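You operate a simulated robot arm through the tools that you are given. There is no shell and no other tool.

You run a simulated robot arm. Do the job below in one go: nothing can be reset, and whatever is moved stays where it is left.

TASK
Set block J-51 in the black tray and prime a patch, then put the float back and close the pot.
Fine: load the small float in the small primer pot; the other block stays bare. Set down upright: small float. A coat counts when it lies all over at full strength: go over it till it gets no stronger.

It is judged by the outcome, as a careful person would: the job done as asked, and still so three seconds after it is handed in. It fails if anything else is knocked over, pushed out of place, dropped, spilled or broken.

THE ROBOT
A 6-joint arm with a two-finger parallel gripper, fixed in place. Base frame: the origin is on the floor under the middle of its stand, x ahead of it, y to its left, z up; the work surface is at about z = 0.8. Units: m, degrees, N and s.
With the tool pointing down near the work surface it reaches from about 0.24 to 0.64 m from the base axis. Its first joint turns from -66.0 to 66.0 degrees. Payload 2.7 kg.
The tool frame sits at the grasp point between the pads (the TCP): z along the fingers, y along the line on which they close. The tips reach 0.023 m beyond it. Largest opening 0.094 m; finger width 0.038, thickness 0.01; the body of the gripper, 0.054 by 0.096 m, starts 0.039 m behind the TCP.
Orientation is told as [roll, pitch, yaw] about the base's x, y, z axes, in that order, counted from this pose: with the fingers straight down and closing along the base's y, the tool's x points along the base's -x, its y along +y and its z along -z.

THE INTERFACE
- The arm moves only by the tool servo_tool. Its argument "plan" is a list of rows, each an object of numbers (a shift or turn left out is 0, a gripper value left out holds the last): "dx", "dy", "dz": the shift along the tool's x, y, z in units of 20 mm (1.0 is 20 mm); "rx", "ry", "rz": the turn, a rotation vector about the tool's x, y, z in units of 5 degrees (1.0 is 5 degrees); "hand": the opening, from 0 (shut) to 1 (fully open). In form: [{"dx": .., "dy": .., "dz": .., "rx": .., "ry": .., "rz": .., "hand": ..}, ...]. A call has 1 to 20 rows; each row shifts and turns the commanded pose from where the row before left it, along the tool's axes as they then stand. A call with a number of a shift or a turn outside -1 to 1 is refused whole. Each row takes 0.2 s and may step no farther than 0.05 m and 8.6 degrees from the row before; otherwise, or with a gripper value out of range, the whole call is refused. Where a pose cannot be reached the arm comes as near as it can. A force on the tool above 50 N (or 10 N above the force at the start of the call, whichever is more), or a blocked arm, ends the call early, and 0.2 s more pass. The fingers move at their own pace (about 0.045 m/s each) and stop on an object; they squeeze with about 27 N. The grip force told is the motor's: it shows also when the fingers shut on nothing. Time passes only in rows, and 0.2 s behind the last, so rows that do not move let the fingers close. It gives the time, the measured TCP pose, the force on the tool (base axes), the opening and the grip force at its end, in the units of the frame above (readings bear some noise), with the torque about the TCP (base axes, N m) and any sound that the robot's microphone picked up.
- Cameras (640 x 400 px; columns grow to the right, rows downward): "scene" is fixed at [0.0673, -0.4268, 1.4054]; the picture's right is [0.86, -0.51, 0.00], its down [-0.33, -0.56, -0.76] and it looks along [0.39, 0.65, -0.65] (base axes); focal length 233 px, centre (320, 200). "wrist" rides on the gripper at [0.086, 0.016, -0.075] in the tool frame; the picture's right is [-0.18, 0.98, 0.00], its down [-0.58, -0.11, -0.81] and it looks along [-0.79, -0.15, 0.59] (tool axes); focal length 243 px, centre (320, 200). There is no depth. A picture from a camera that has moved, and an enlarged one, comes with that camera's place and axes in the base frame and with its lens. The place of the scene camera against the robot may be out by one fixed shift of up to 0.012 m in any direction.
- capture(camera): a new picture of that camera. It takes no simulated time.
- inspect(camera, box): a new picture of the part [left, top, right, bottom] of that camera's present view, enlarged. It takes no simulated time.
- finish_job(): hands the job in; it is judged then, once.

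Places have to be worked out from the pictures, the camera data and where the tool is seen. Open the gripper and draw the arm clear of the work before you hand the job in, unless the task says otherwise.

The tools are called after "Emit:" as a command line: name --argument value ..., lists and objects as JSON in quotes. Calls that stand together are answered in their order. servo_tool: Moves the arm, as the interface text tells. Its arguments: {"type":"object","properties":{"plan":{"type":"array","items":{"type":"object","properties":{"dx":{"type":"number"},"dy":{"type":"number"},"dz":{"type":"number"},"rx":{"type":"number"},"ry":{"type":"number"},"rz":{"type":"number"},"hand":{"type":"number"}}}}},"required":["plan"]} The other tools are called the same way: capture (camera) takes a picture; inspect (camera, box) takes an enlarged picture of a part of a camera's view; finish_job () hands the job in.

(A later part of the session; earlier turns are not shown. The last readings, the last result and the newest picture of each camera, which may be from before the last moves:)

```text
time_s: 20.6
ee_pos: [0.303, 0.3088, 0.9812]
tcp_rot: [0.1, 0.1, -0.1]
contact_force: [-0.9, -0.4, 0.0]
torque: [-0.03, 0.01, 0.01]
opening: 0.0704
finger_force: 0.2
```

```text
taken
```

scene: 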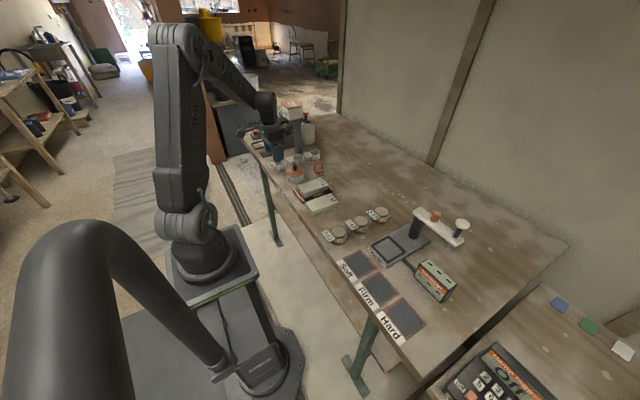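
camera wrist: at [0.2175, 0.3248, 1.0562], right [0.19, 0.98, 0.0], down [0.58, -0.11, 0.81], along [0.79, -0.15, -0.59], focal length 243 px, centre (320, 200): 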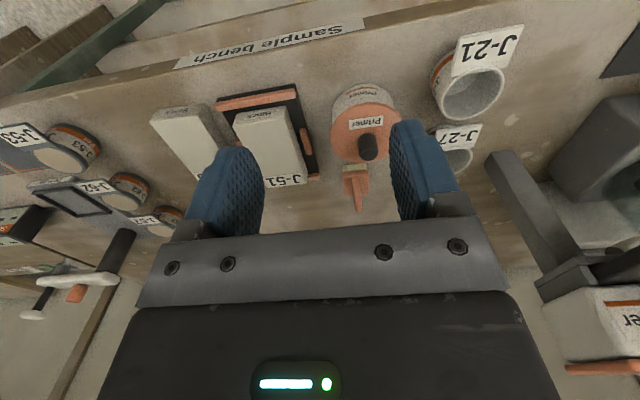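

Emit:
inspect --camera "wrist" --box '[310, 70, 438, 150]'

Emit:
inspect --camera "wrist" --box '[320, 150, 400, 220]'

Emit:
inspect --camera "wrist" --box '[140, 80, 332, 200]'

Emit:
inspect --camera "scene" --box '[256, 145, 352, 215]'

```text
5.00 times, centred on (374, 110) of wrist
camera zoom: at [0.2175, 0.3248, 1.0562], right [0.19, 0.98, 0.0], down [0.58, -0.11, 0.81], along [0.79, -0.15, -0.59], focal length 1213 px, centre (50, 650)
```

zoom: 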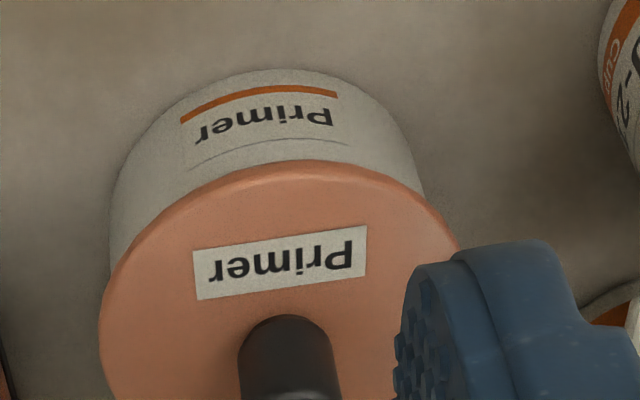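

```text
5.71 times, centred on (360, 185) of wrist
camera zoom: at [0.2175, 0.3248, 1.0562], right [0.19, 0.98, 0.0], down [0.58, -0.11, 0.81], along [0.79, -0.15, -0.59], focal length 1386 px, centre (91, 286)
```

zoom: 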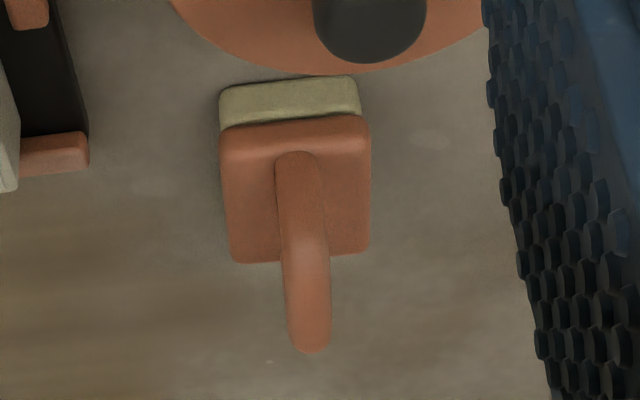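

```text
3.33 times, centred on (236, 140) of wrist
camera zoom: at [0.2175, 0.3248, 1.0562], right [0.19, 0.98, 0.0], down [0.58, -0.11, 0.81], along [0.79, -0.15, -0.59], focal length 809 px, centre (600, 400)
```

zoom: 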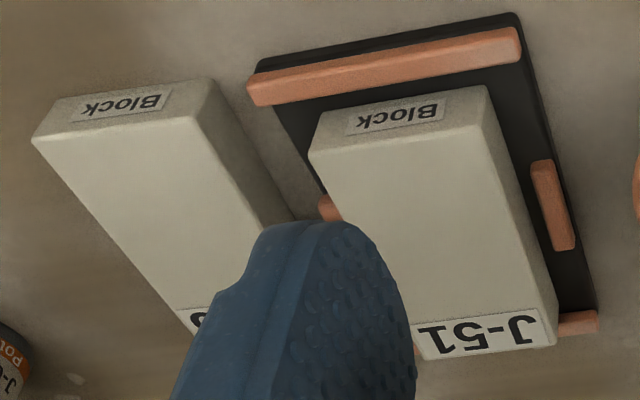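

```text
5.71 times, centred on (304, 180) of scene
camera zoom: at [0.0673, -0.4267, 1.4054], right [0.86, -0.51, 0.0], down [-0.33, -0.56, -0.76], along [0.39, 0.65, -0.65], focal length 1330 px, centre (411, 314)
```

zoom: 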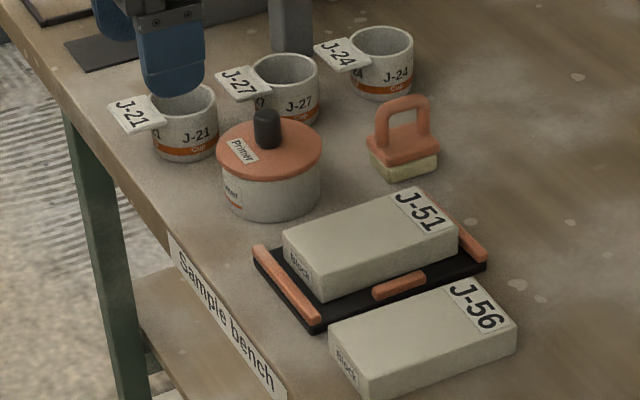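

J-51 is in the tray, J-56 undisturbed. The pot is centred about (0.398, 0.343), float about (0.508, 0.327) with a U-handle along x. Let me measure the lid's knob.

Emit:
inspect --camera "wrist" --box '[330, 110, 394, 170]'

Emit:
inspect --camera "scene" --box '[280, 155, 320, 180]'

```text
6.67 times, centred on (362, 140) of wrist
camera zoom: at [0.2175, 0.3248, 1.0562], right [0.19, 0.98, 0.0], down [0.58, -0.11, 0.81], along [0.79, -0.15, -0.59], focal length 1618 px, centre (40, 600)
```

zoom: 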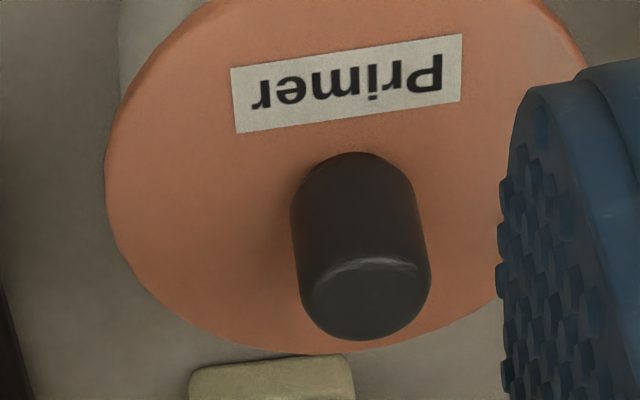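

```text
16.00 times, centred on (300, 168) of scene
camera zoom: at [0.0673, -0.4267, 1.4054], right [0.86, -0.51, 0.0], down [-0.33, -0.56, -0.76], along [0.39, 0.65, -0.65], focal length 3724 px, centre (640, 720)
```

zoom: 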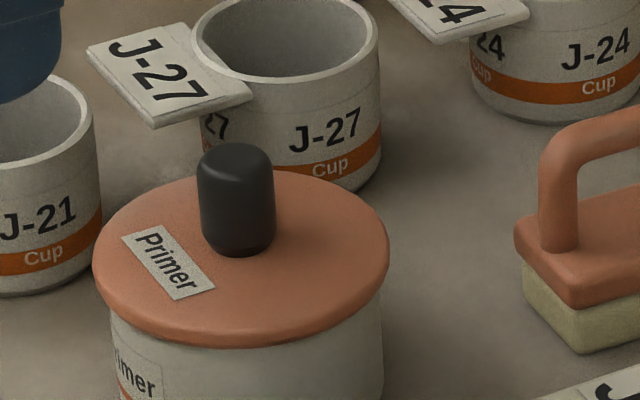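

The knob is ~21 mm across, top at z≈0.872, lid top z≈0.850, axis at about (0.3975, 0.343). I move above it with the gripper half open.

Emit:
servo_tool --plan '[{"dx": -1, "dy": 0.34, "dz": 0.3, "hand": 0.5}, {"dx": -1, "dy": 0.34, "dz": 0.3}, {"dx": -1, "dy": 0.34, "dz": 0.3}, {"dx": -1, "dy": 0.34, "dz": 0.3}, {"dx": -0.73, "dy": 0.34, "dz": 0.3}, {}, {}]'

Emit:
capture --camera "wrist"

Emit:
inspect --camera "scene" --box '[256, 135, 336, 185]'

```text
time_s: 22.2
ee_pos: [0.3967, 0.3418, 0.9517]
tcp_rot: [0.0, 0.1, -0.1]
contact_force: [-0.5, -0.1, 0.7]
torque: [-0.01, 0.03, -0.02]
opening: 0.0471
finger_force: 0.1
```

```text
taken
camera wrist: at [0.3124, 0.3588, 1.0266], right [0.19, 0.98, 0.0], down [0.58, -0.11, 0.81], along [0.79, -0.15, -0.59], focal length 243 px, centre (320, 200)
```

wrist: 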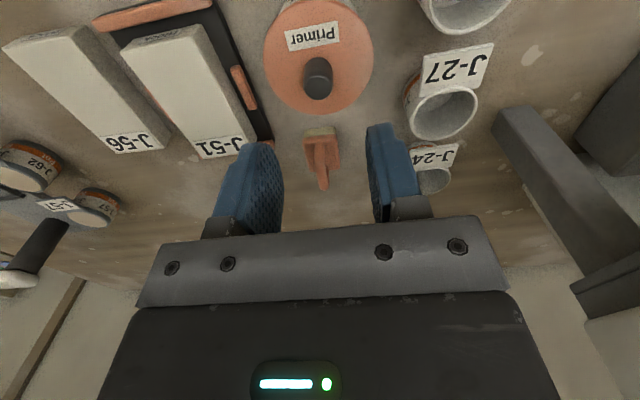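

```text
8.00 times, centred on (296, 160) of scene
camera zoom: at [0.0673, -0.4268, 1.4054], right [0.86, -0.51, 0.0], down [-0.33, -0.56, -0.76], along [0.39, 0.65, -0.65], focal length 1862 px, centre (512, 520)
```

zoom: 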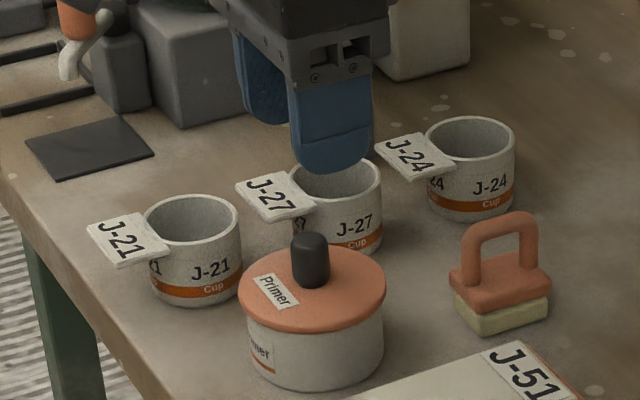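

Emit:
inspect --camera "wrist" --box '[256, 0, 384, 120]'

```text
3.33 times, centred on (320, 60) of wrist
camera zoom: at [0.3124, 0.3588, 1.0266], right [0.19, 0.98, 0.0], down [0.58, -0.11, 0.81], along [0.79, -0.15, -0.59], focal length 809 px, centre (320, 667)
```

zoom: 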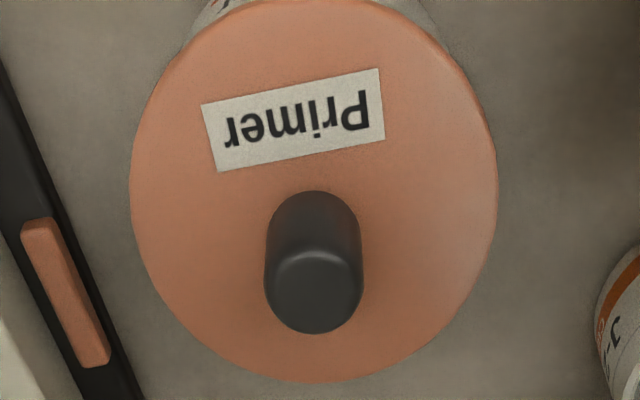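

The knob axis refines to (0.3955, 0.342), TCP is within 1 mm of it. Descending so the tips end ~4 mm above the lid.

Emit:
servo_tool --plan '[{"dz": 0.7, "dx": 0.05}, {"dz": 0.7}, {"dz": 0.7}, {"dz": 0.6}, {"dz": 0.5}, {"dz": 0.4}, {}]'

Emit:
capture --camera "wrist"

Emit:
inspect --camera "scene" --box '[264, 145, 328, 185]'

```text
time_s: 23.8
ee_pos: [0.3954, 0.3431, 0.8787]
tcp_rot: [0.0, 0.0, -0.1]
contact_force: [0.2, 0.0, 0.3]
torque: [0.02, -0.03, 0.01]
opening: 0.0468
finger_force: 0.0
```

```text
taken
camera wrist: at [0.3113, 0.3587, 0.9531], right [0.19, 0.98, 0.0], down [0.58, -0.11, 0.81], along [0.79, -0.15, -0.59], focal length 243 px, centre (320, 200)
```

wrist: 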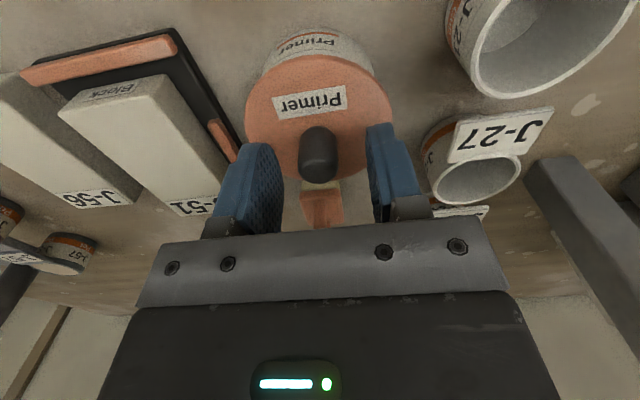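

```text
10.00 times, centred on (296, 165) of scene
camera zoom: at [0.0673, -0.4268, 1.4054], right [0.86, -0.51, 0.0], down [-0.33, -0.56, -0.76], along [0.39, 0.65, -0.65], focal length 2328 px, centre (560, 550)
```

zoom: 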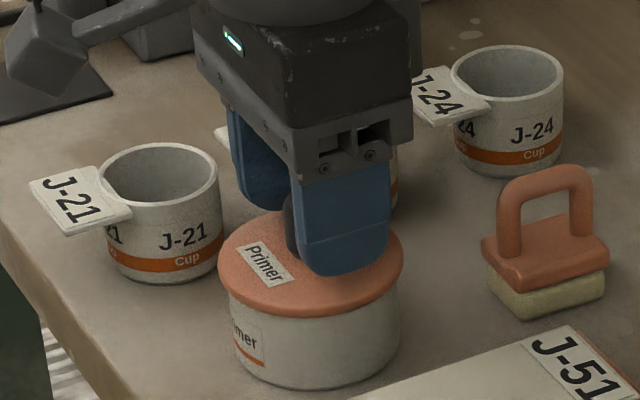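

Well placed around the knob. Closing on it.

Emit:
servo_tool --plan '[{"hand": 0.1}, {}, {}, {}, {}]'

Emit:
capture --camera "wrist"

```text
time_s: 25.0
ee_pos: [0.3964, 0.342, 0.8781]
tcp_rot: [0.0, 0.1, -0.2]
contact_force: [-0.5, 0.1, 0.1]
torque: [0.0, 0.0, 0.01]
opening: 0.0185
finger_force: 26.9
heard: snap
```

```text
taken
camera wrist: at [0.3113, 0.3588, 0.9532], right [0.19, 0.98, 0.0], down [0.58, -0.11, 0.81], along [0.79, -0.15, -0.59], focal length 243 px, centre (320, 200)
```

wrist: 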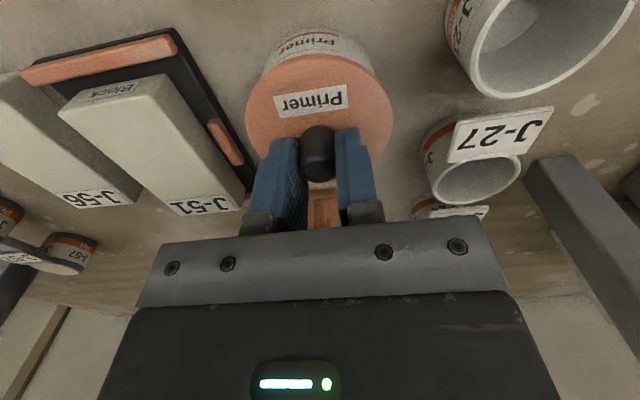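

A "snap" was heard as the grip closed. I'll check whether anything looks damaged or changed.

Emit:
inspect --camera "wrist" --box '[230, 30, 422, 200]'

Emit:
inspect --camera "scene" --box '[264, 145, 328, 185]'

Emit:
capture --camera "scene"

```text
2.35 times, centred on (326, 115) of wrist
camera zoom: at [0.3113, 0.3588, 0.9532], right [0.19, 0.98, 0.0], down [0.58, -0.11, 0.81], along [0.79, -0.15, -0.59], focal length 571 px, centre (306, 400)
```

zoom: 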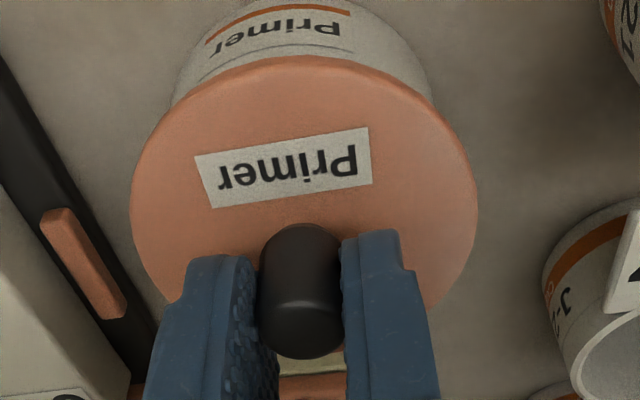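

```text
10.00 times, centred on (296, 165) of scene
camera zoom: at [0.0673, -0.4268, 1.4054], right [0.86, -0.51, 0.0], down [-0.33, -0.56, -0.76], along [0.39, 0.65, -0.65], focal length 2328 px, centre (560, 550)
```

zoom: 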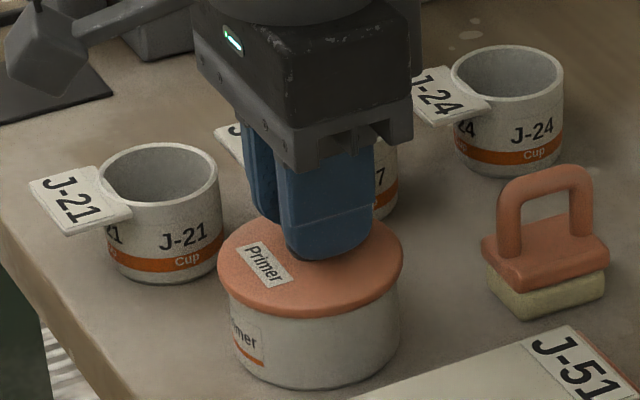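

```text
taken
```

scene: 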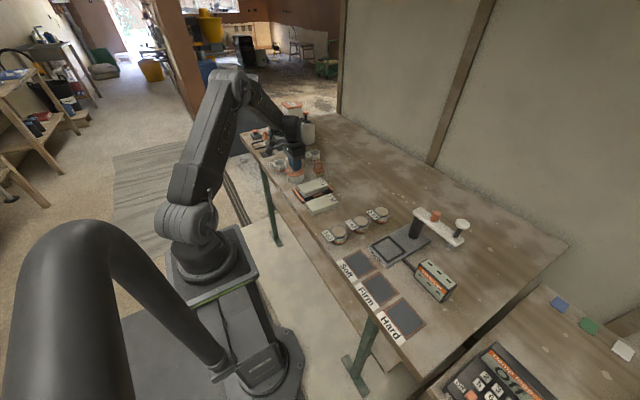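

Nothing looks damaged; the snap is likely the lid's catch letting go. Lifting the lid slowly, straight up.

Emit:
servo_tool --plan '[{"dz": -0.1}, {"dz": -0.2}, {"dz": -0.3}, {"dz": -0.5}, {"dz": -0.7}, {"dz": -0.8}, {"dz": -0.6}, {}]'

Emit:
capture --camera "wrist"

Emit:
inspect --camera "scene" --box '[264, 135, 344, 185]'

```text
time_s: 26.8
ee_pos: [0.3973, 0.3421, 0.9437]
tcp_rot: [0.0, 0.0, -0.1]
contact_force: [-0.4, 0.7, 0.0]
torque: [0.03, -0.01, 0.0]
opening: 0.0185
finger_force: 26.9
```

```text
taken
camera wrist: at [0.3119, 0.3589, 1.018], right [0.19, 0.98, 0.0], down [0.58, -0.11, 0.81], along [0.79, -0.15, -0.59], focal length 243 px, centre (320, 200)
```

wrist: 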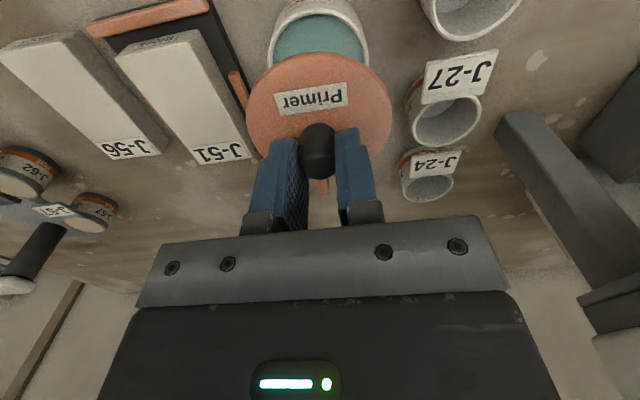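

```text
8.00 times, centred on (304, 160) of scene
camera zoom: at [0.0673, -0.4268, 1.4054], right [0.86, -0.51, 0.0], down [-0.33, -0.56, -0.76], along [0.39, 0.65, -0.65], focal length 1862 px, centre (448, 520)
```

zoom: 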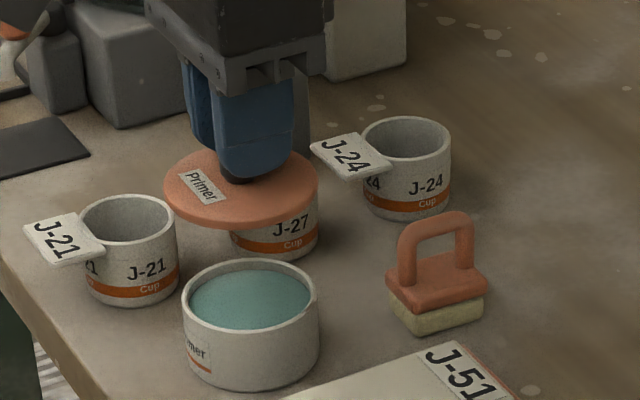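

The lid is off and the turquoise primer is visible. I'll carry the lid to the free bench area near (0.54, 0.15), beyond the blocks, and set it down there.

Emit:
servo_tool --plan '[{"dz": -0.4}, {"dx": -0.6, "dy": -0.8}, {"dx": -0.72, "dy": -0.96}, {"dx": -0.72, "dy": -0.96}, {"dx": -0.72, "dy": -0.96}, {"dx": -0.72, "dy": -0.96}, {"dx": -0.72, "dy": -0.96}, {"dx": -0.72, "dy": -0.96}, {"dx": -0.72, "dy": -0.96}, {"dx": -0.72, "dy": -0.96}, {"dx": -0.72, "dy": -0.96}, {}]'

Emit:
capture --camera "wrist"

Emit:
capture --camera "scene"

```text
time_s: 29.4
ee_pos: [0.5391, 0.1549, 0.9503]
tcp_rot: [0.0, 0.0, -0.1]
contact_force: [-0.1, 0.7, 0.3]
torque: [-0.01, -0.01, -0.01]
opening: 0.0181
finger_force: 26.7
```

```text
taken
camera wrist: at [0.4536, 0.1694, 1.0253], right [0.19, 0.98, 0.0], down [0.58, -0.11, 0.81], along [0.79, -0.15, -0.59], focal length 243 px, centre (320, 200)
```

wrist: 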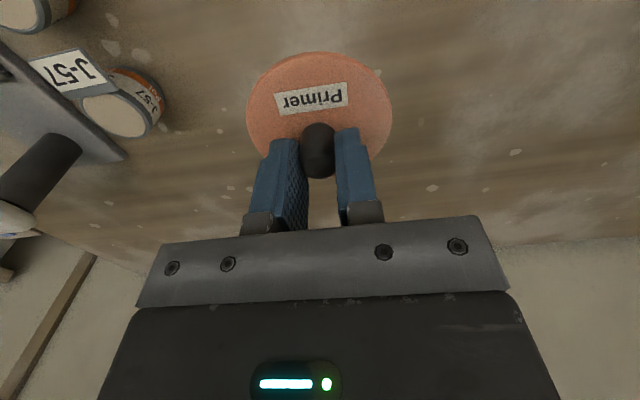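

```text
taken
```

scene: 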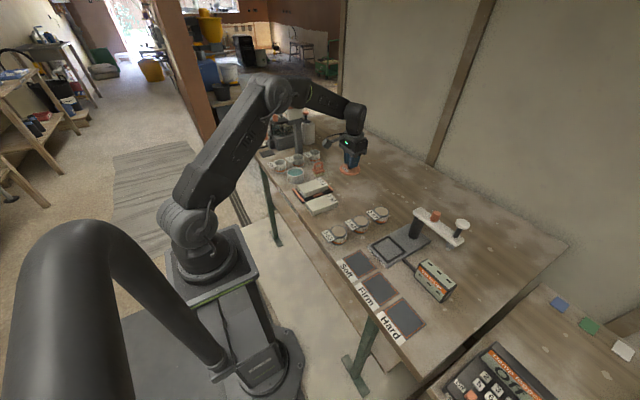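

The spot below is free (J-57 is well to the side). Lowering the lid to just above the bench.

Emit:
servo_tool --plan '[{"dz": 0.8}, {"dz": 0.9}, {"dz": 0.9}, {"dz": 0.9}, {"dz": 0.8}, {"dz": 0.6}, {"dz": 0.3}, {}]'

Emit:
inspect --camera "scene" --box '[310, 145, 390, 195]'

```text
time_s: 31.2
ee_pos: [0.5385, 0.1536, 0.8482]
tcp_rot: [0.0, -0.1, -0.1]
contact_force: [-0.9, -0.2, -0.1]
torque: [0.0, -0.01, -0.01]
opening: 0.0182
finger_force: 27.2
```

```text
8.00 times, centred on (350, 170) of scene
camera zoom: at [0.0673, -0.4268, 1.4054], right [0.86, -0.51, 0.0], down [-0.33, -0.56, -0.76], along [0.39, 0.65, -0.65], focal length 1862 px, centre (80, 440)
```

zoom: 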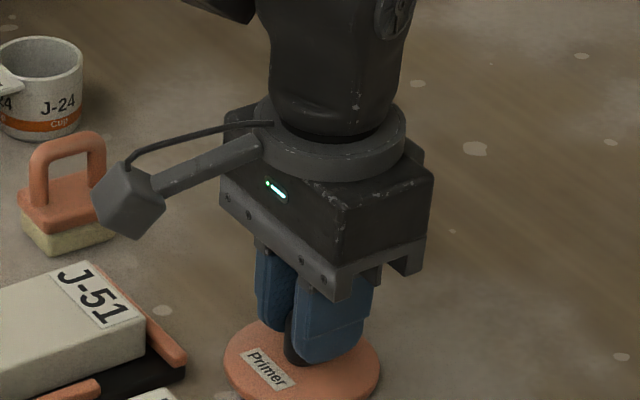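

Emit:
servo_tool --plan '[{"dz": 0.15}, {"dz": 0.1}, {"dz": 0.1}, {"dz": 0.1}, {}]'

```text
time_s: 32.4
ee_pos: [0.5389, 0.1537, 0.8403]
tcp_rot: [0.1, -0.1, -0.1]
contact_force: [-4.1, -1.1, 17.6]
torque: [-0.23, 0.34, 0.01]
opening: 0.0182
finger_force: 27.1
```

The lid is down on the bench (17 N). Easing off 1 mm and releasing.

Emit:
servo_tool --plan '[{"dz": -0.05}, {"hand": 0.25}, {"hand": 0.35}, {"hand": 0.5}, {}, {}]'

Emit:
capture --camera "wrist"

Emit:
inspect --camera "scene" --box '[310, 155, 390, 205]'

```text
time_s: 33.8
ee_pos: [0.5386, 0.1532, 0.8388]
tcp_rot: [0.1, -0.1, -0.1]
contact_force: [-0.5, 0.0, 0.0]
torque: [-0.01, 0.0, 0.0]
opening: 0.0467
finger_force: 0.0
```

```text
taken
camera wrist: at [0.4534, 0.1696, 0.9136], right [0.19, 0.98, 0.0], down [0.58, -0.11, 0.81], along [0.79, -0.15, -0.59], focal length 243 px, centre (320, 200)
```

wrist: 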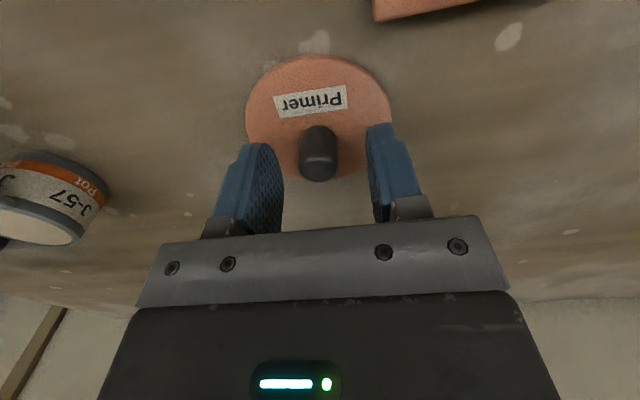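

```text
8.00 times, centred on (350, 180) of scene
camera zoom: at [0.0673, -0.4268, 1.4054], right [0.86, -0.51, 0.0], down [-0.33, -0.56, -0.76], along [0.39, 0.65, -0.65], focal length 1862 px, centre (80, 360)
```

zoom: 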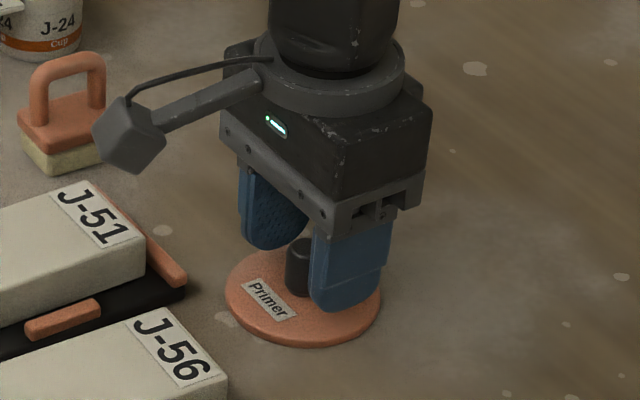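

The lid rests knob-up on the bench. Now rising and moving to view the float.

Emit:
servo_tool --plan '[{"dz": -0.4}, {"dz": -0.8}, {"dz": -1}, {"dz": -1}, {"dz": -1}, {"dz": -1}, {"dx": 0.8, "dy": 1, "dz": -0.5}, {"dx": 0.8, "dy": 1}, {"dx": 0.8, "dy": 1}, {"dx": 0.8, "dy": 1}, {"dx": 0.8, "dy": 1}, {"dx": 0.8, "dy": 1}, {"dx": 0.8, "dy": 1}, {"dy": 1}, {}]'

Emit:
capture --camera "wrist"

```text
time_s: 37.0
ee_pos: [0.4276, 0.3132, 0.9541]
tcp_rot: [0.0, 0.0, -0.2]
contact_force: [0.2, -1.0, -0.1]
torque: [0.03, 0.0, -0.02]
opening: 0.047
finger_force: 0.0
```

```text
taken
camera wrist: at [0.3411, 0.3298, 1.0279], right [0.19, 0.98, 0.0], down [0.58, -0.11, 0.81], along [0.79, -0.15, -0.59], focal length 243 px, centre (320, 200)
```

wrist: 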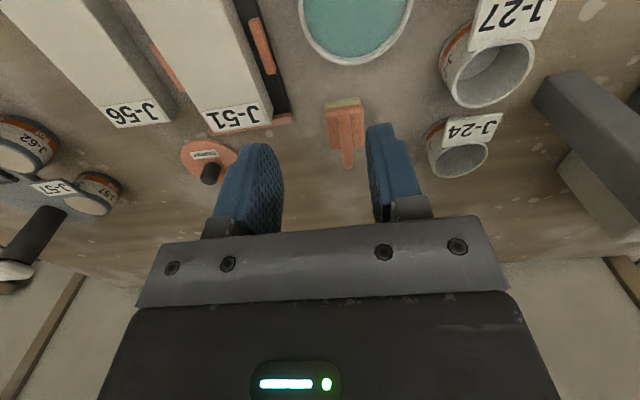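

Emit:
inspect --camera "wrist" --box '[305, 85, 385, 175]'

Emit:
inspect --camera "wrist" --box '[290, 0, 420, 80]'

Emit:
inspect --camera "scene" --box '[270, 150, 350, 200]'

```text
4.44 times, centred on (345, 130) of wrist
camera zoom: at [0.3411, 0.3298, 1.0279], right [0.19, 0.98, 0.0], down [0.58, -0.11, 0.81], along [0.79, -0.15, -0.59], focal length 1078 px, centre (209, 511)
```

zoom: 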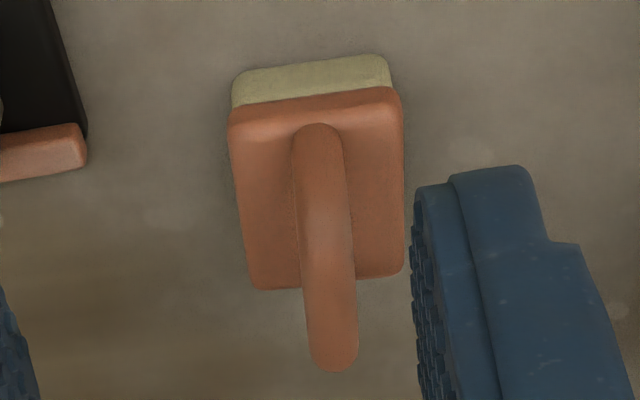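

```text
4.92 times, centred on (355, 40) of wrist
camera zoom: at [0.3411, 0.3298, 1.0279], right [0.19, 0.98, 0.0], down [0.58, -0.11, 0.81], along [0.79, -0.15, -0.59], focal length 1194 px, centre (148, 988)
```

zoom: 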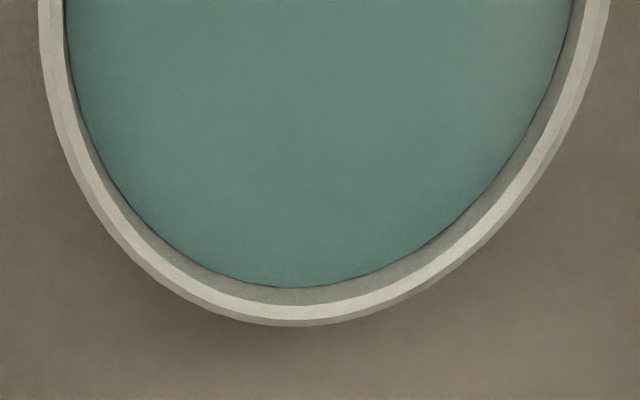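

```text
8.00 times, centred on (310, 175) of scene
camera zoom: at [0.0673, -0.4267, 1.4054], right [0.86, -0.51, 0.0], down [-0.33, -0.56, -0.76], along [0.39, 0.65, -0.65], focal length 1862 px, centre (400, 400)
```

zoom: 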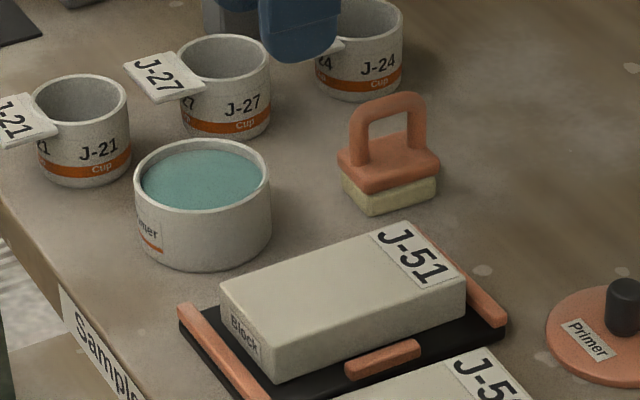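

Float: centre ≈ (0.506, 0.326), yaw ≈ -2.5°, handle bar top z≈0.857 and ~11 mm thick. Pot centre ≈ (0.394, 0.342), primer ~5 mm below the rim (z≈0.837). Moving above the float handle.

Emit:
servo_tool --plan '[{"dx": -1, "dy": 0.16, "dz": 0.4, "hand": 0.4}, {"dx": -1, "dy": 0.16, "dz": 0.4}, {"dx": -1, "dy": 0.16, "dz": 0.4}, {"dx": -0.92, "dy": 0.16, "dz": 0.4}, {"rz": 0.5}, {}, {}]'

Emit:
capture --camera "wrist"

Emit:
inspect --camera "scene" --box '[290, 140, 354, 180]'

```text
time_s: 38.6
ee_pos: [0.5038, 0.3269, 0.9202]
tcp_rot: [0.0, 0.0, -2.6]
contact_force: [0.2, 0.6, 0.5]
torque: [0.02, 0.04, 0.01]
opening: 0.0376
finger_force: 0.1
```

```text
taken
camera wrist: at [0.4204, 0.3462, 0.9955], right [0.23, 0.97, 0.0], down [0.58, -0.14, 0.81], along [0.79, -0.18, -0.59], focal length 243 px, centre (320, 200)
```

wrist: 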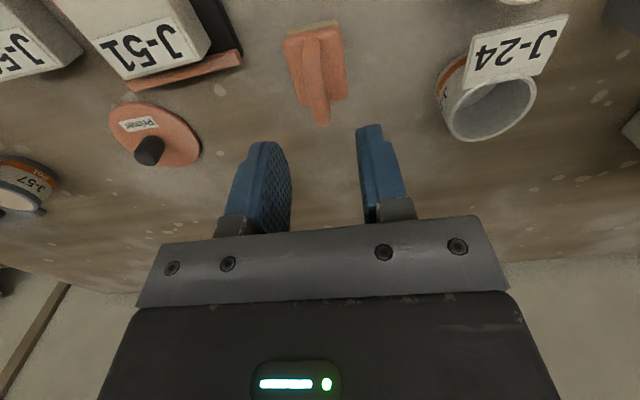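

```text
10.00 times, centred on (322, 160) of scene
camera zoom: at [0.0673, -0.4268, 1.4054], right [0.86, -0.51, 0.0], down [-0.33, -0.56, -0.76], along [0.39, 0.65, -0.65], focal length 2328 px, centre (300, 600)
```

zoom: 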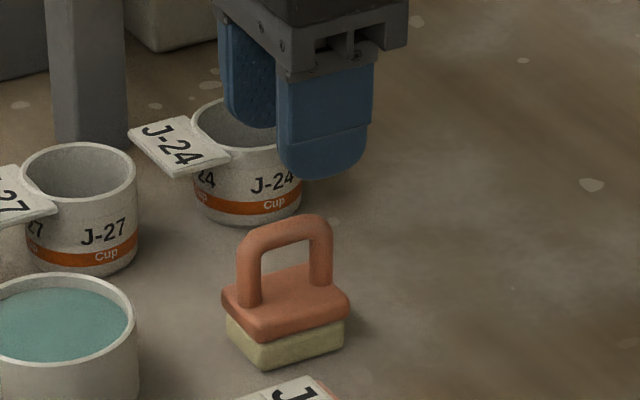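

Emit:
inspect --camera "wrist" --box '[250, 10, 390, 130]'

```text
3.33 times, centred on (320, 70) of wrist
camera zoom: at [0.4204, 0.3462, 0.9955], right [0.23, 0.97, 0.0], down [0.58, -0.14, 0.81], along [0.79, -0.18, -0.59], focal length 809 px, centre (320, 633)
```

zoom: 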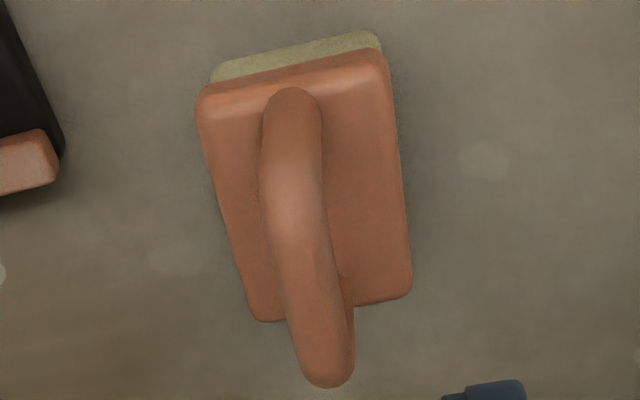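

Refined: float centre (0.504, 0.326), yaw ≈ -3.1°. Small correction, then descend over the handle.

Emit:
servo_tool --plan '[{"rz": 0.1, "dy": -0.05, "dz": 0.5}, {"dz": 0.7}, {"dz": 0.7}, {"dz": 0.6}, {"dz": 0.5}, {"dz": 0.3}, {}]'

Emit:
capture --camera "wrist"

Emit:
inspect --camera "scene" --box '[290, 145, 354, 185]'

```text
time_s: 40.2
ee_pos: [0.5043, 0.3263, 0.8548]
tcp_rot: [0.0, 0.0, -3.1]
contact_force: [0.5, 0.2, -0.5]
torque: [-0.04, -0.02, 0.03]
opening: 0.0378
finger_force: 0.1
```

```text
taken
camera wrist: at [0.4209, 0.3459, 0.9297], right [0.24, 0.97, 0.0], down [0.57, -0.14, 0.81], along [0.78, -0.19, -0.59], focal length 243 px, centre (320, 200)
```

wrist: 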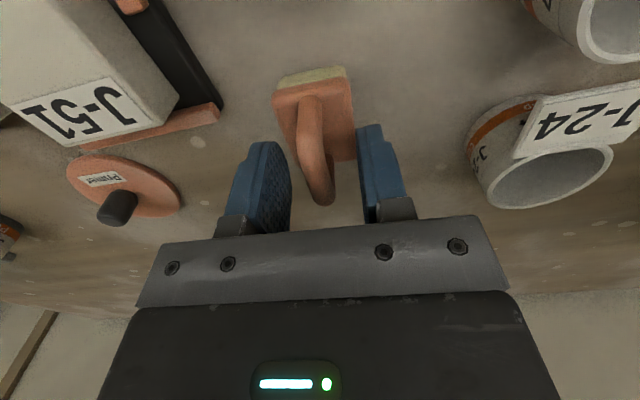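

```text
10.00 times, centred on (322, 165) of scene
camera zoom: at [0.0673, -0.4268, 1.4054], right [0.86, -0.51, 0.0], down [-0.33, -0.56, -0.76], along [0.39, 0.65, -0.65], focal length 2328 px, centre (300, 550)
```

zoom: 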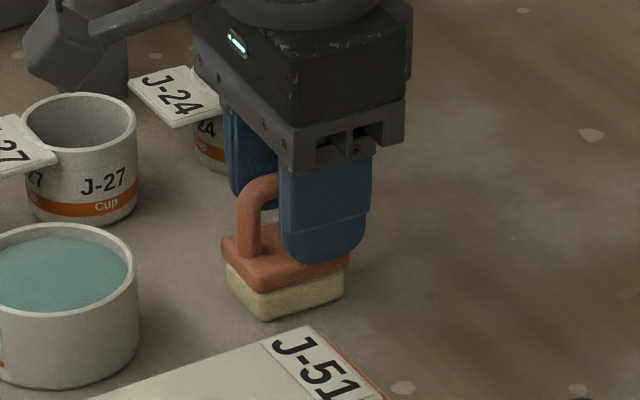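

Fingers straddle the handle just above the plate. Closing.

Emit:
servo_tool --plan '[{"hand": 0.0}, {}, {}, {}, {}]'

Emit:
capture --camera "wrist"

```text
time_s: 41.4
ee_pos: [0.505, 0.3258, 0.8557]
tcp_rot: [0.0, 0.1, -3.2]
contact_force: [0.5, 0.5, 0.7]
torque: [-0.06, -0.04, 0.0]
opening: 0.0105
finger_force: 27.0
```

```text
taken
camera wrist: at [0.4209, 0.3458, 0.9299], right [0.24, 0.97, 0.0], down [0.57, -0.14, 0.81], along [0.78, -0.19, -0.59], focal length 243 px, centre (320, 200)
```

wrist: 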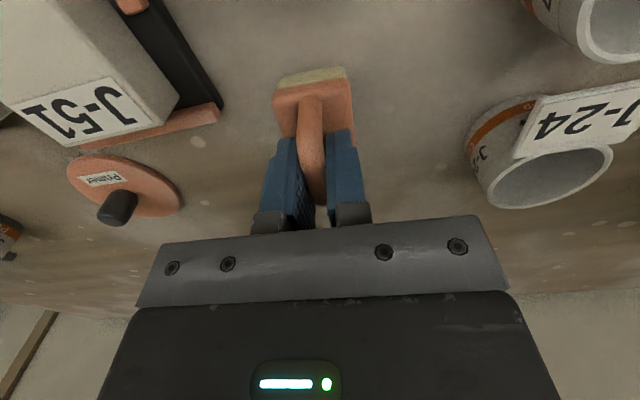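

Handle gripped (10.5 mm). Lifting the float; grasp pose to return to is TCP ≈ (0.5046, 0.326, 0.855), yaw -3.1°.

Emit:
servo_tool --plan '[{"dz": -0.2}, {"dz": -0.5}, {"dz": -0.8}, {"dz": -1}, {"dz": -0.9}, {"dz": -0.4}, {}]'

Emit:
capture --camera "wrist"

Emit:
inspect --camera "scene" --box '[290, 130, 354, 170]'

```text
time_s: 43.0
ee_pos: [0.5053, 0.326, 0.9318]
tcp_rot: [0.1, 0.0, -3.2]
contact_force: [0.7, 0.0, -1.1]
torque: [-0.01, 0.01, 0.0]
opening: 0.0104
finger_force: 26.8
```

```text
taken
camera wrist: at [0.4202, 0.346, 1.0061], right [0.24, 0.97, 0.0], down [0.57, -0.14, 0.81], along [0.78, -0.19, -0.59], focal length 243 px, centre (320, 200)
```

wrist: 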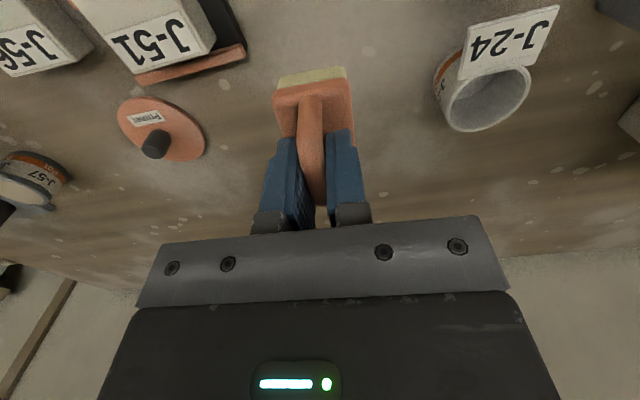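

```text
10.00 times, centred on (322, 150) of scene
camera zoom: at [0.0673, -0.4268, 1.4054], right [0.86, -0.51, 0.0], down [-0.33, -0.56, -0.76], along [0.39, 0.65, -0.65], focal length 2328 px, centre (300, 700)
```

zoom: 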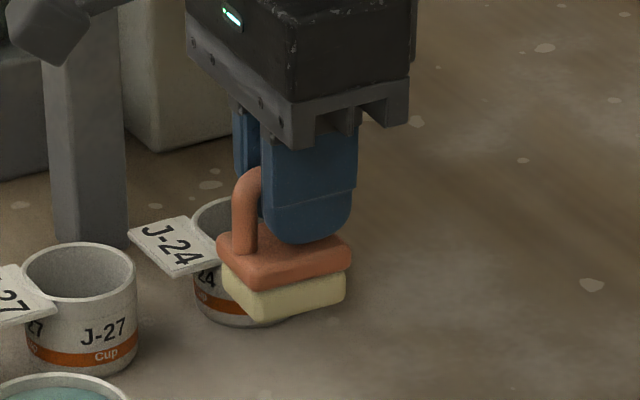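

Emit:
inspect --camera "wrist" --box '[250, 50, 378, 130]'

```text
5.00 times, centred on (314, 90) of wrist
camera zoom: at [0.4202, 0.346, 1.0061], right [0.24, 0.97, 0.0], down [0.57, -0.14, 0.81], along [0.78, -0.19, -0.59], focal length 1213 px, centre (350, 750)
```

zoom: 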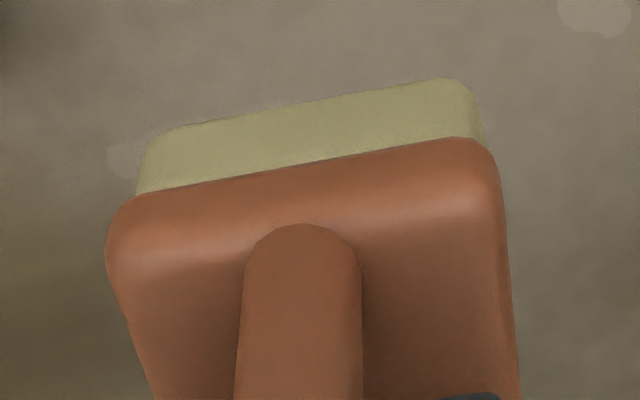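

The sponge is centred ~2 mm toward the base from the TCP, laterally centred. Turning to yaw 0 and moving over the open pot.

Emit:
servo_tool --plan '[{"rz": -0.62}, {"dx": 0.6, "dy": 0.1}, {"dx": 1, "dy": 0.15}, {"dx": 1, "dy": 0.15}, {"dx": 1, "dy": 0.15}, {"dx": 1, "dy": 0.15}, {"dx": 0.86, "dy": 0.1}, {}, {}]'

Emit:
capture --camera "wrist"

Emit:
inspect --camera "scene" --box '[264, 135, 328, 185]'

```text
time_s: 45.0
ee_pos: [0.3946, 0.342, 0.9319]
tcp_rot: [0.0, -0.1, -0.1]
contact_force: [0.0, 0.3, -0.5]
torque: [-0.02, -0.01, 0.01]
opening: 0.0103
finger_force: 27.0
```

```text
taken
camera wrist: at [0.3101, 0.3575, 1.0058], right [0.18, 0.98, 0.0], down [0.58, -0.11, 0.81], along [0.79, -0.15, -0.59], focal length 243 px, centre (320, 200)
```

wrist: 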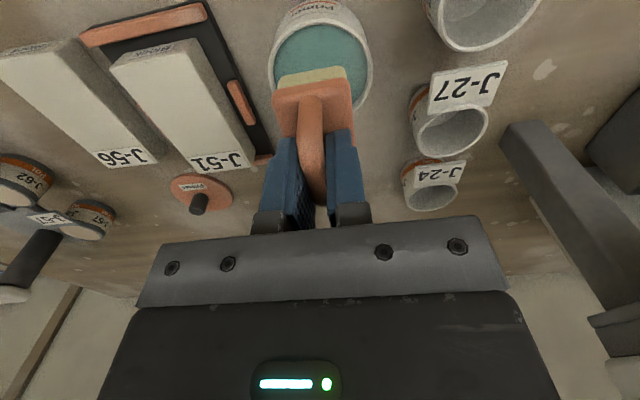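

```text
8.00 times, centred on (296, 160) of scene
camera zoom: at [0.0673, -0.4268, 1.4054], right [0.86, -0.51, 0.0], down [-0.33, -0.56, -0.76], along [0.39, 0.65, -0.65], focal length 1862 px, centre (512, 520)
```

zoom: 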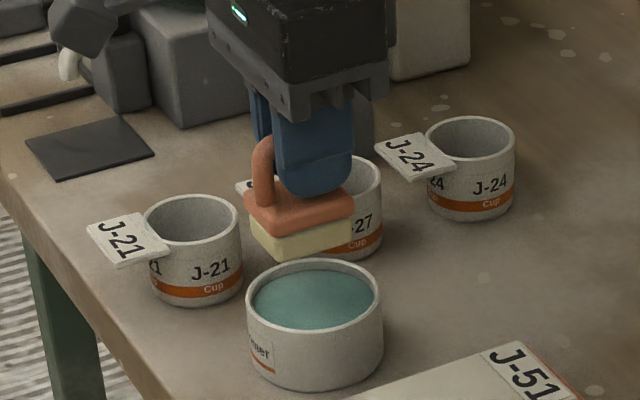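

Emit:
inspect --camera "wrist" --box '[256, 0, 392, 115]'

```text
3.48 times, centred on (324, 58) of wrist
camera zoom: at [0.3101, 0.3575, 1.0058], right [0.18, 0.98, 0.0], down [0.58, -0.11, 0.81], along [0.79, -0.15, -0.59], focal length 844 px, centre (306, 696)
```

zoom: 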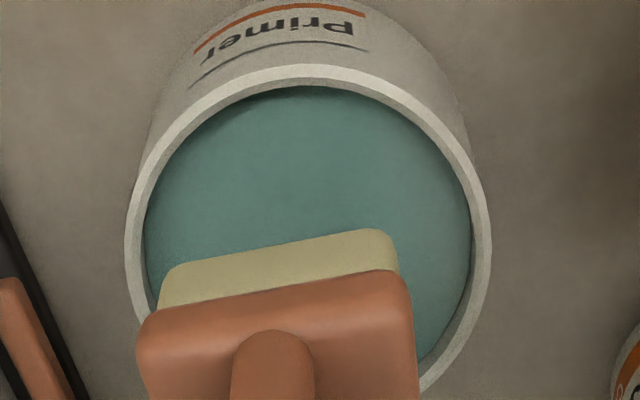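

Pot rim fits a circle centred (0.3935, 0.343), inner radius ≈32 mm; the sponge's corners are at ~30 mm. Nudge 1 mm in y and lower to just above the rim to check.

Emit:
servo_tool --plan '[{"dy": 0.05, "dx": -0.03, "dz": 0.4}, {"dz": 0.4}, {"dz": 0.4}, {}]'

Emit:
capture --camera "wrist"

Emit:
inspect --camera "wrist" --box '[240, 10, 400, 130]'

Emit:
inspect --camera "scene" --box '[274, 150, 322, 180]'

```text
time_s: 46.0
ee_pos: [0.3973, 0.3432, 0.9068]
tcp_rot: [0.0, -0.1, 0.0]
contact_force: [-0.1, 0.1, -0.1]
torque: [0.0, 0.01, 0.0]
opening: 0.0106
finger_force: 27.1
```

```text
taken
camera wrist: at [0.3111, 0.3586, 0.9816], right [0.18, 0.98, 0.0], down [0.58, -0.11, 0.81], along [0.79, -0.15, -0.59], focal length 243 px, centre (320, 200)
```

wrist: 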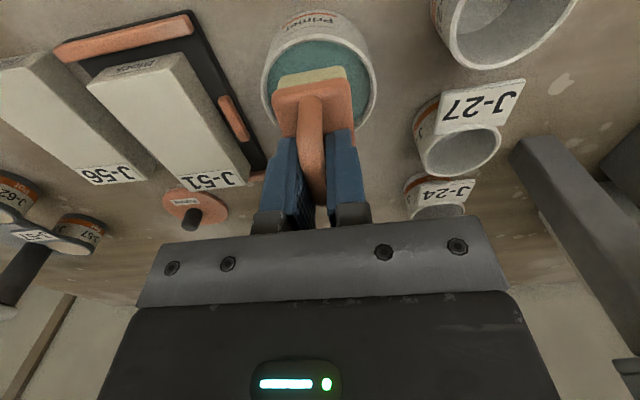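

```text
3.33 times, centred on (320, 70) of wrist
camera zoom: at [0.3111, 0.3586, 0.9816], right [0.18, 0.98, 0.0], down [0.58, -0.11, 0.81], along [0.79, -0.15, -0.59], focal length 809 px, centre (320, 633)
```

zoom: 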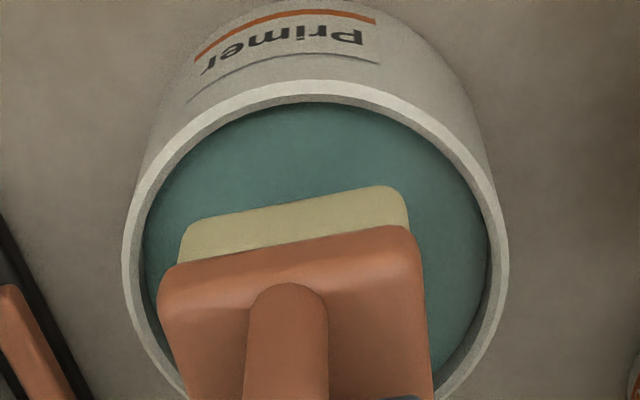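

```text
13.33 times, centred on (298, 165) of scene
camera zoom: at [0.0673, -0.4268, 1.4054], right [0.86, -0.51, 0.0], down [-0.33, -0.56, -0.76], along [0.39, 0.65, -0.65], focal length 3104 px, centre (613, 667)
```

zoom: 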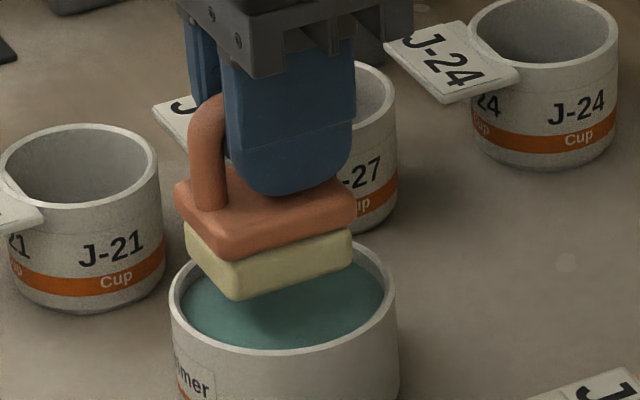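

Wrist and scene views together say the float should go ~2 mm further +x to be centred. Then dip in small steps until the sponge is ~3 mm into the primer.

Emit:
servo_tool --plan '[{"dx": -0.1}, {"dz": 0.25}, {"dz": 0.25}, {"dz": 0.25}, {}]'

Emit:
inspect --camera "scene" --box '[274, 150, 322, 180]'

Emit:
inspect --camera "wrist" --box '[240, 10, 400, 130]'

```text
time_s: 47.2
ee_pos: [0.3995, 0.3421, 0.8934]
tcp_rot: [0.0, 0.0, 0.0]
contact_force: [1.1, -0.2, -0.6]
torque: [-0.03, -0.01, 0.01]
opening: 0.0107
finger_force: 27.0
```

```text
13.33 times, centred on (298, 165) of scene
camera zoom: at [0.0673, -0.4268, 1.4054], right [0.86, -0.51, 0.0], down [-0.33, -0.56, -0.76], along [0.39, 0.65, -0.65], focal length 3104 px, centre (613, 667)
```

zoom: 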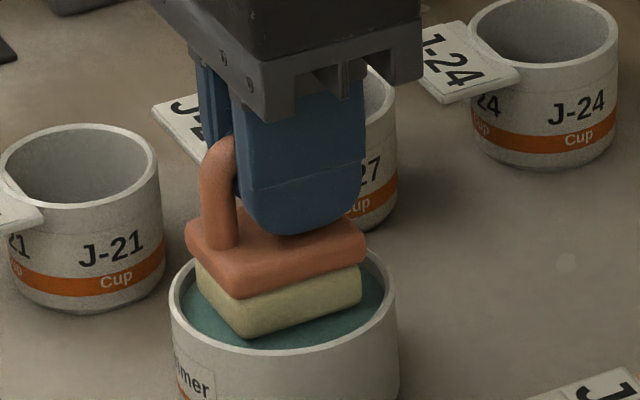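

```text
3.33 times, centred on (320, 70) of wrist
camera zoom: at [0.3134, 0.3583, 0.9668], right [0.18, 0.98, 0.0], down [0.58, -0.11, 0.81], along [0.79, -0.15, -0.59], focal length 809 px, centre (320, 633)
```

zoom: 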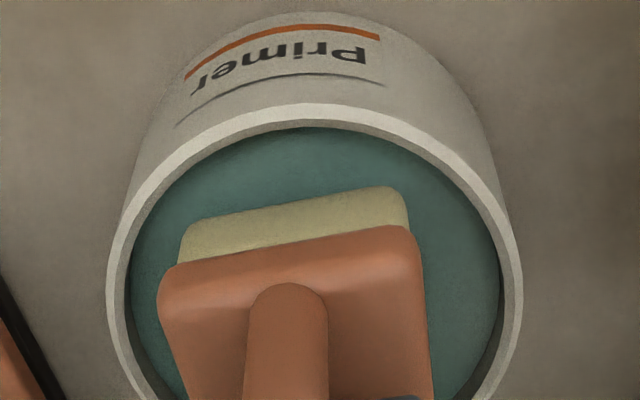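

Now nicely centred in the pot opening. Dipping further to just into the primer.

Emit:
servo_tool --plan '[{"dz": 0.15}, {"dz": 0.15}, {}, {}]'

Emit:
inspect --camera "scene" --box '[274, 150, 322, 180]'

Emit:
inspect --camera "wrist" --box '[240, 10, 400, 130]'

```text
time_s: 48.2
ee_pos: [0.3983, 0.3423, 0.8886]
tcp_rot: [0.2, -0.2, 0.0]
contact_force: [-1.7, -3.3, 21.9]
torque: [-0.06, 0.0, 0.0]
opening: 0.0106
finger_force: 27.3
```

```text
13.33 times, centred on (298, 165) of scene
camera zoom: at [0.0669, -0.4271, 1.4053], right [0.86, -0.51, 0.0], down [-0.33, -0.56, -0.76], along [0.39, 0.65, -0.65], focal length 3104 px, centre (613, 667)
```

zoom: 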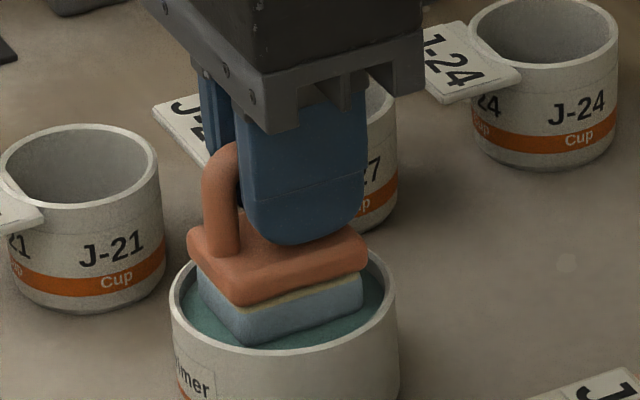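

```text
3.33 times, centred on (320, 70) of wrist
camera zoom: at [0.3137, 0.3586, 0.9624], right [0.18, 0.98, 0.0], down [0.58, -0.11, 0.81], along [0.8, -0.15, -0.59], focal length 809 px, centre (320, 633)
```

zoom: 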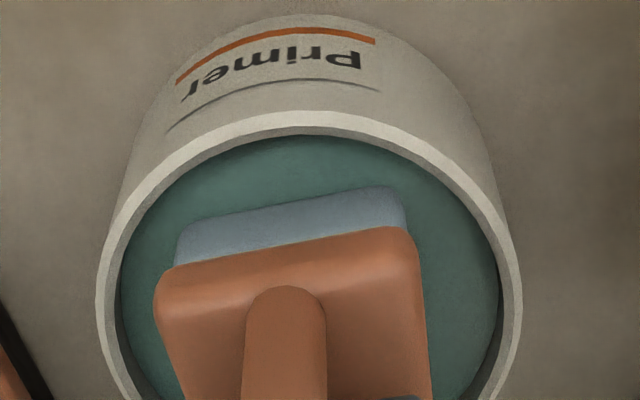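

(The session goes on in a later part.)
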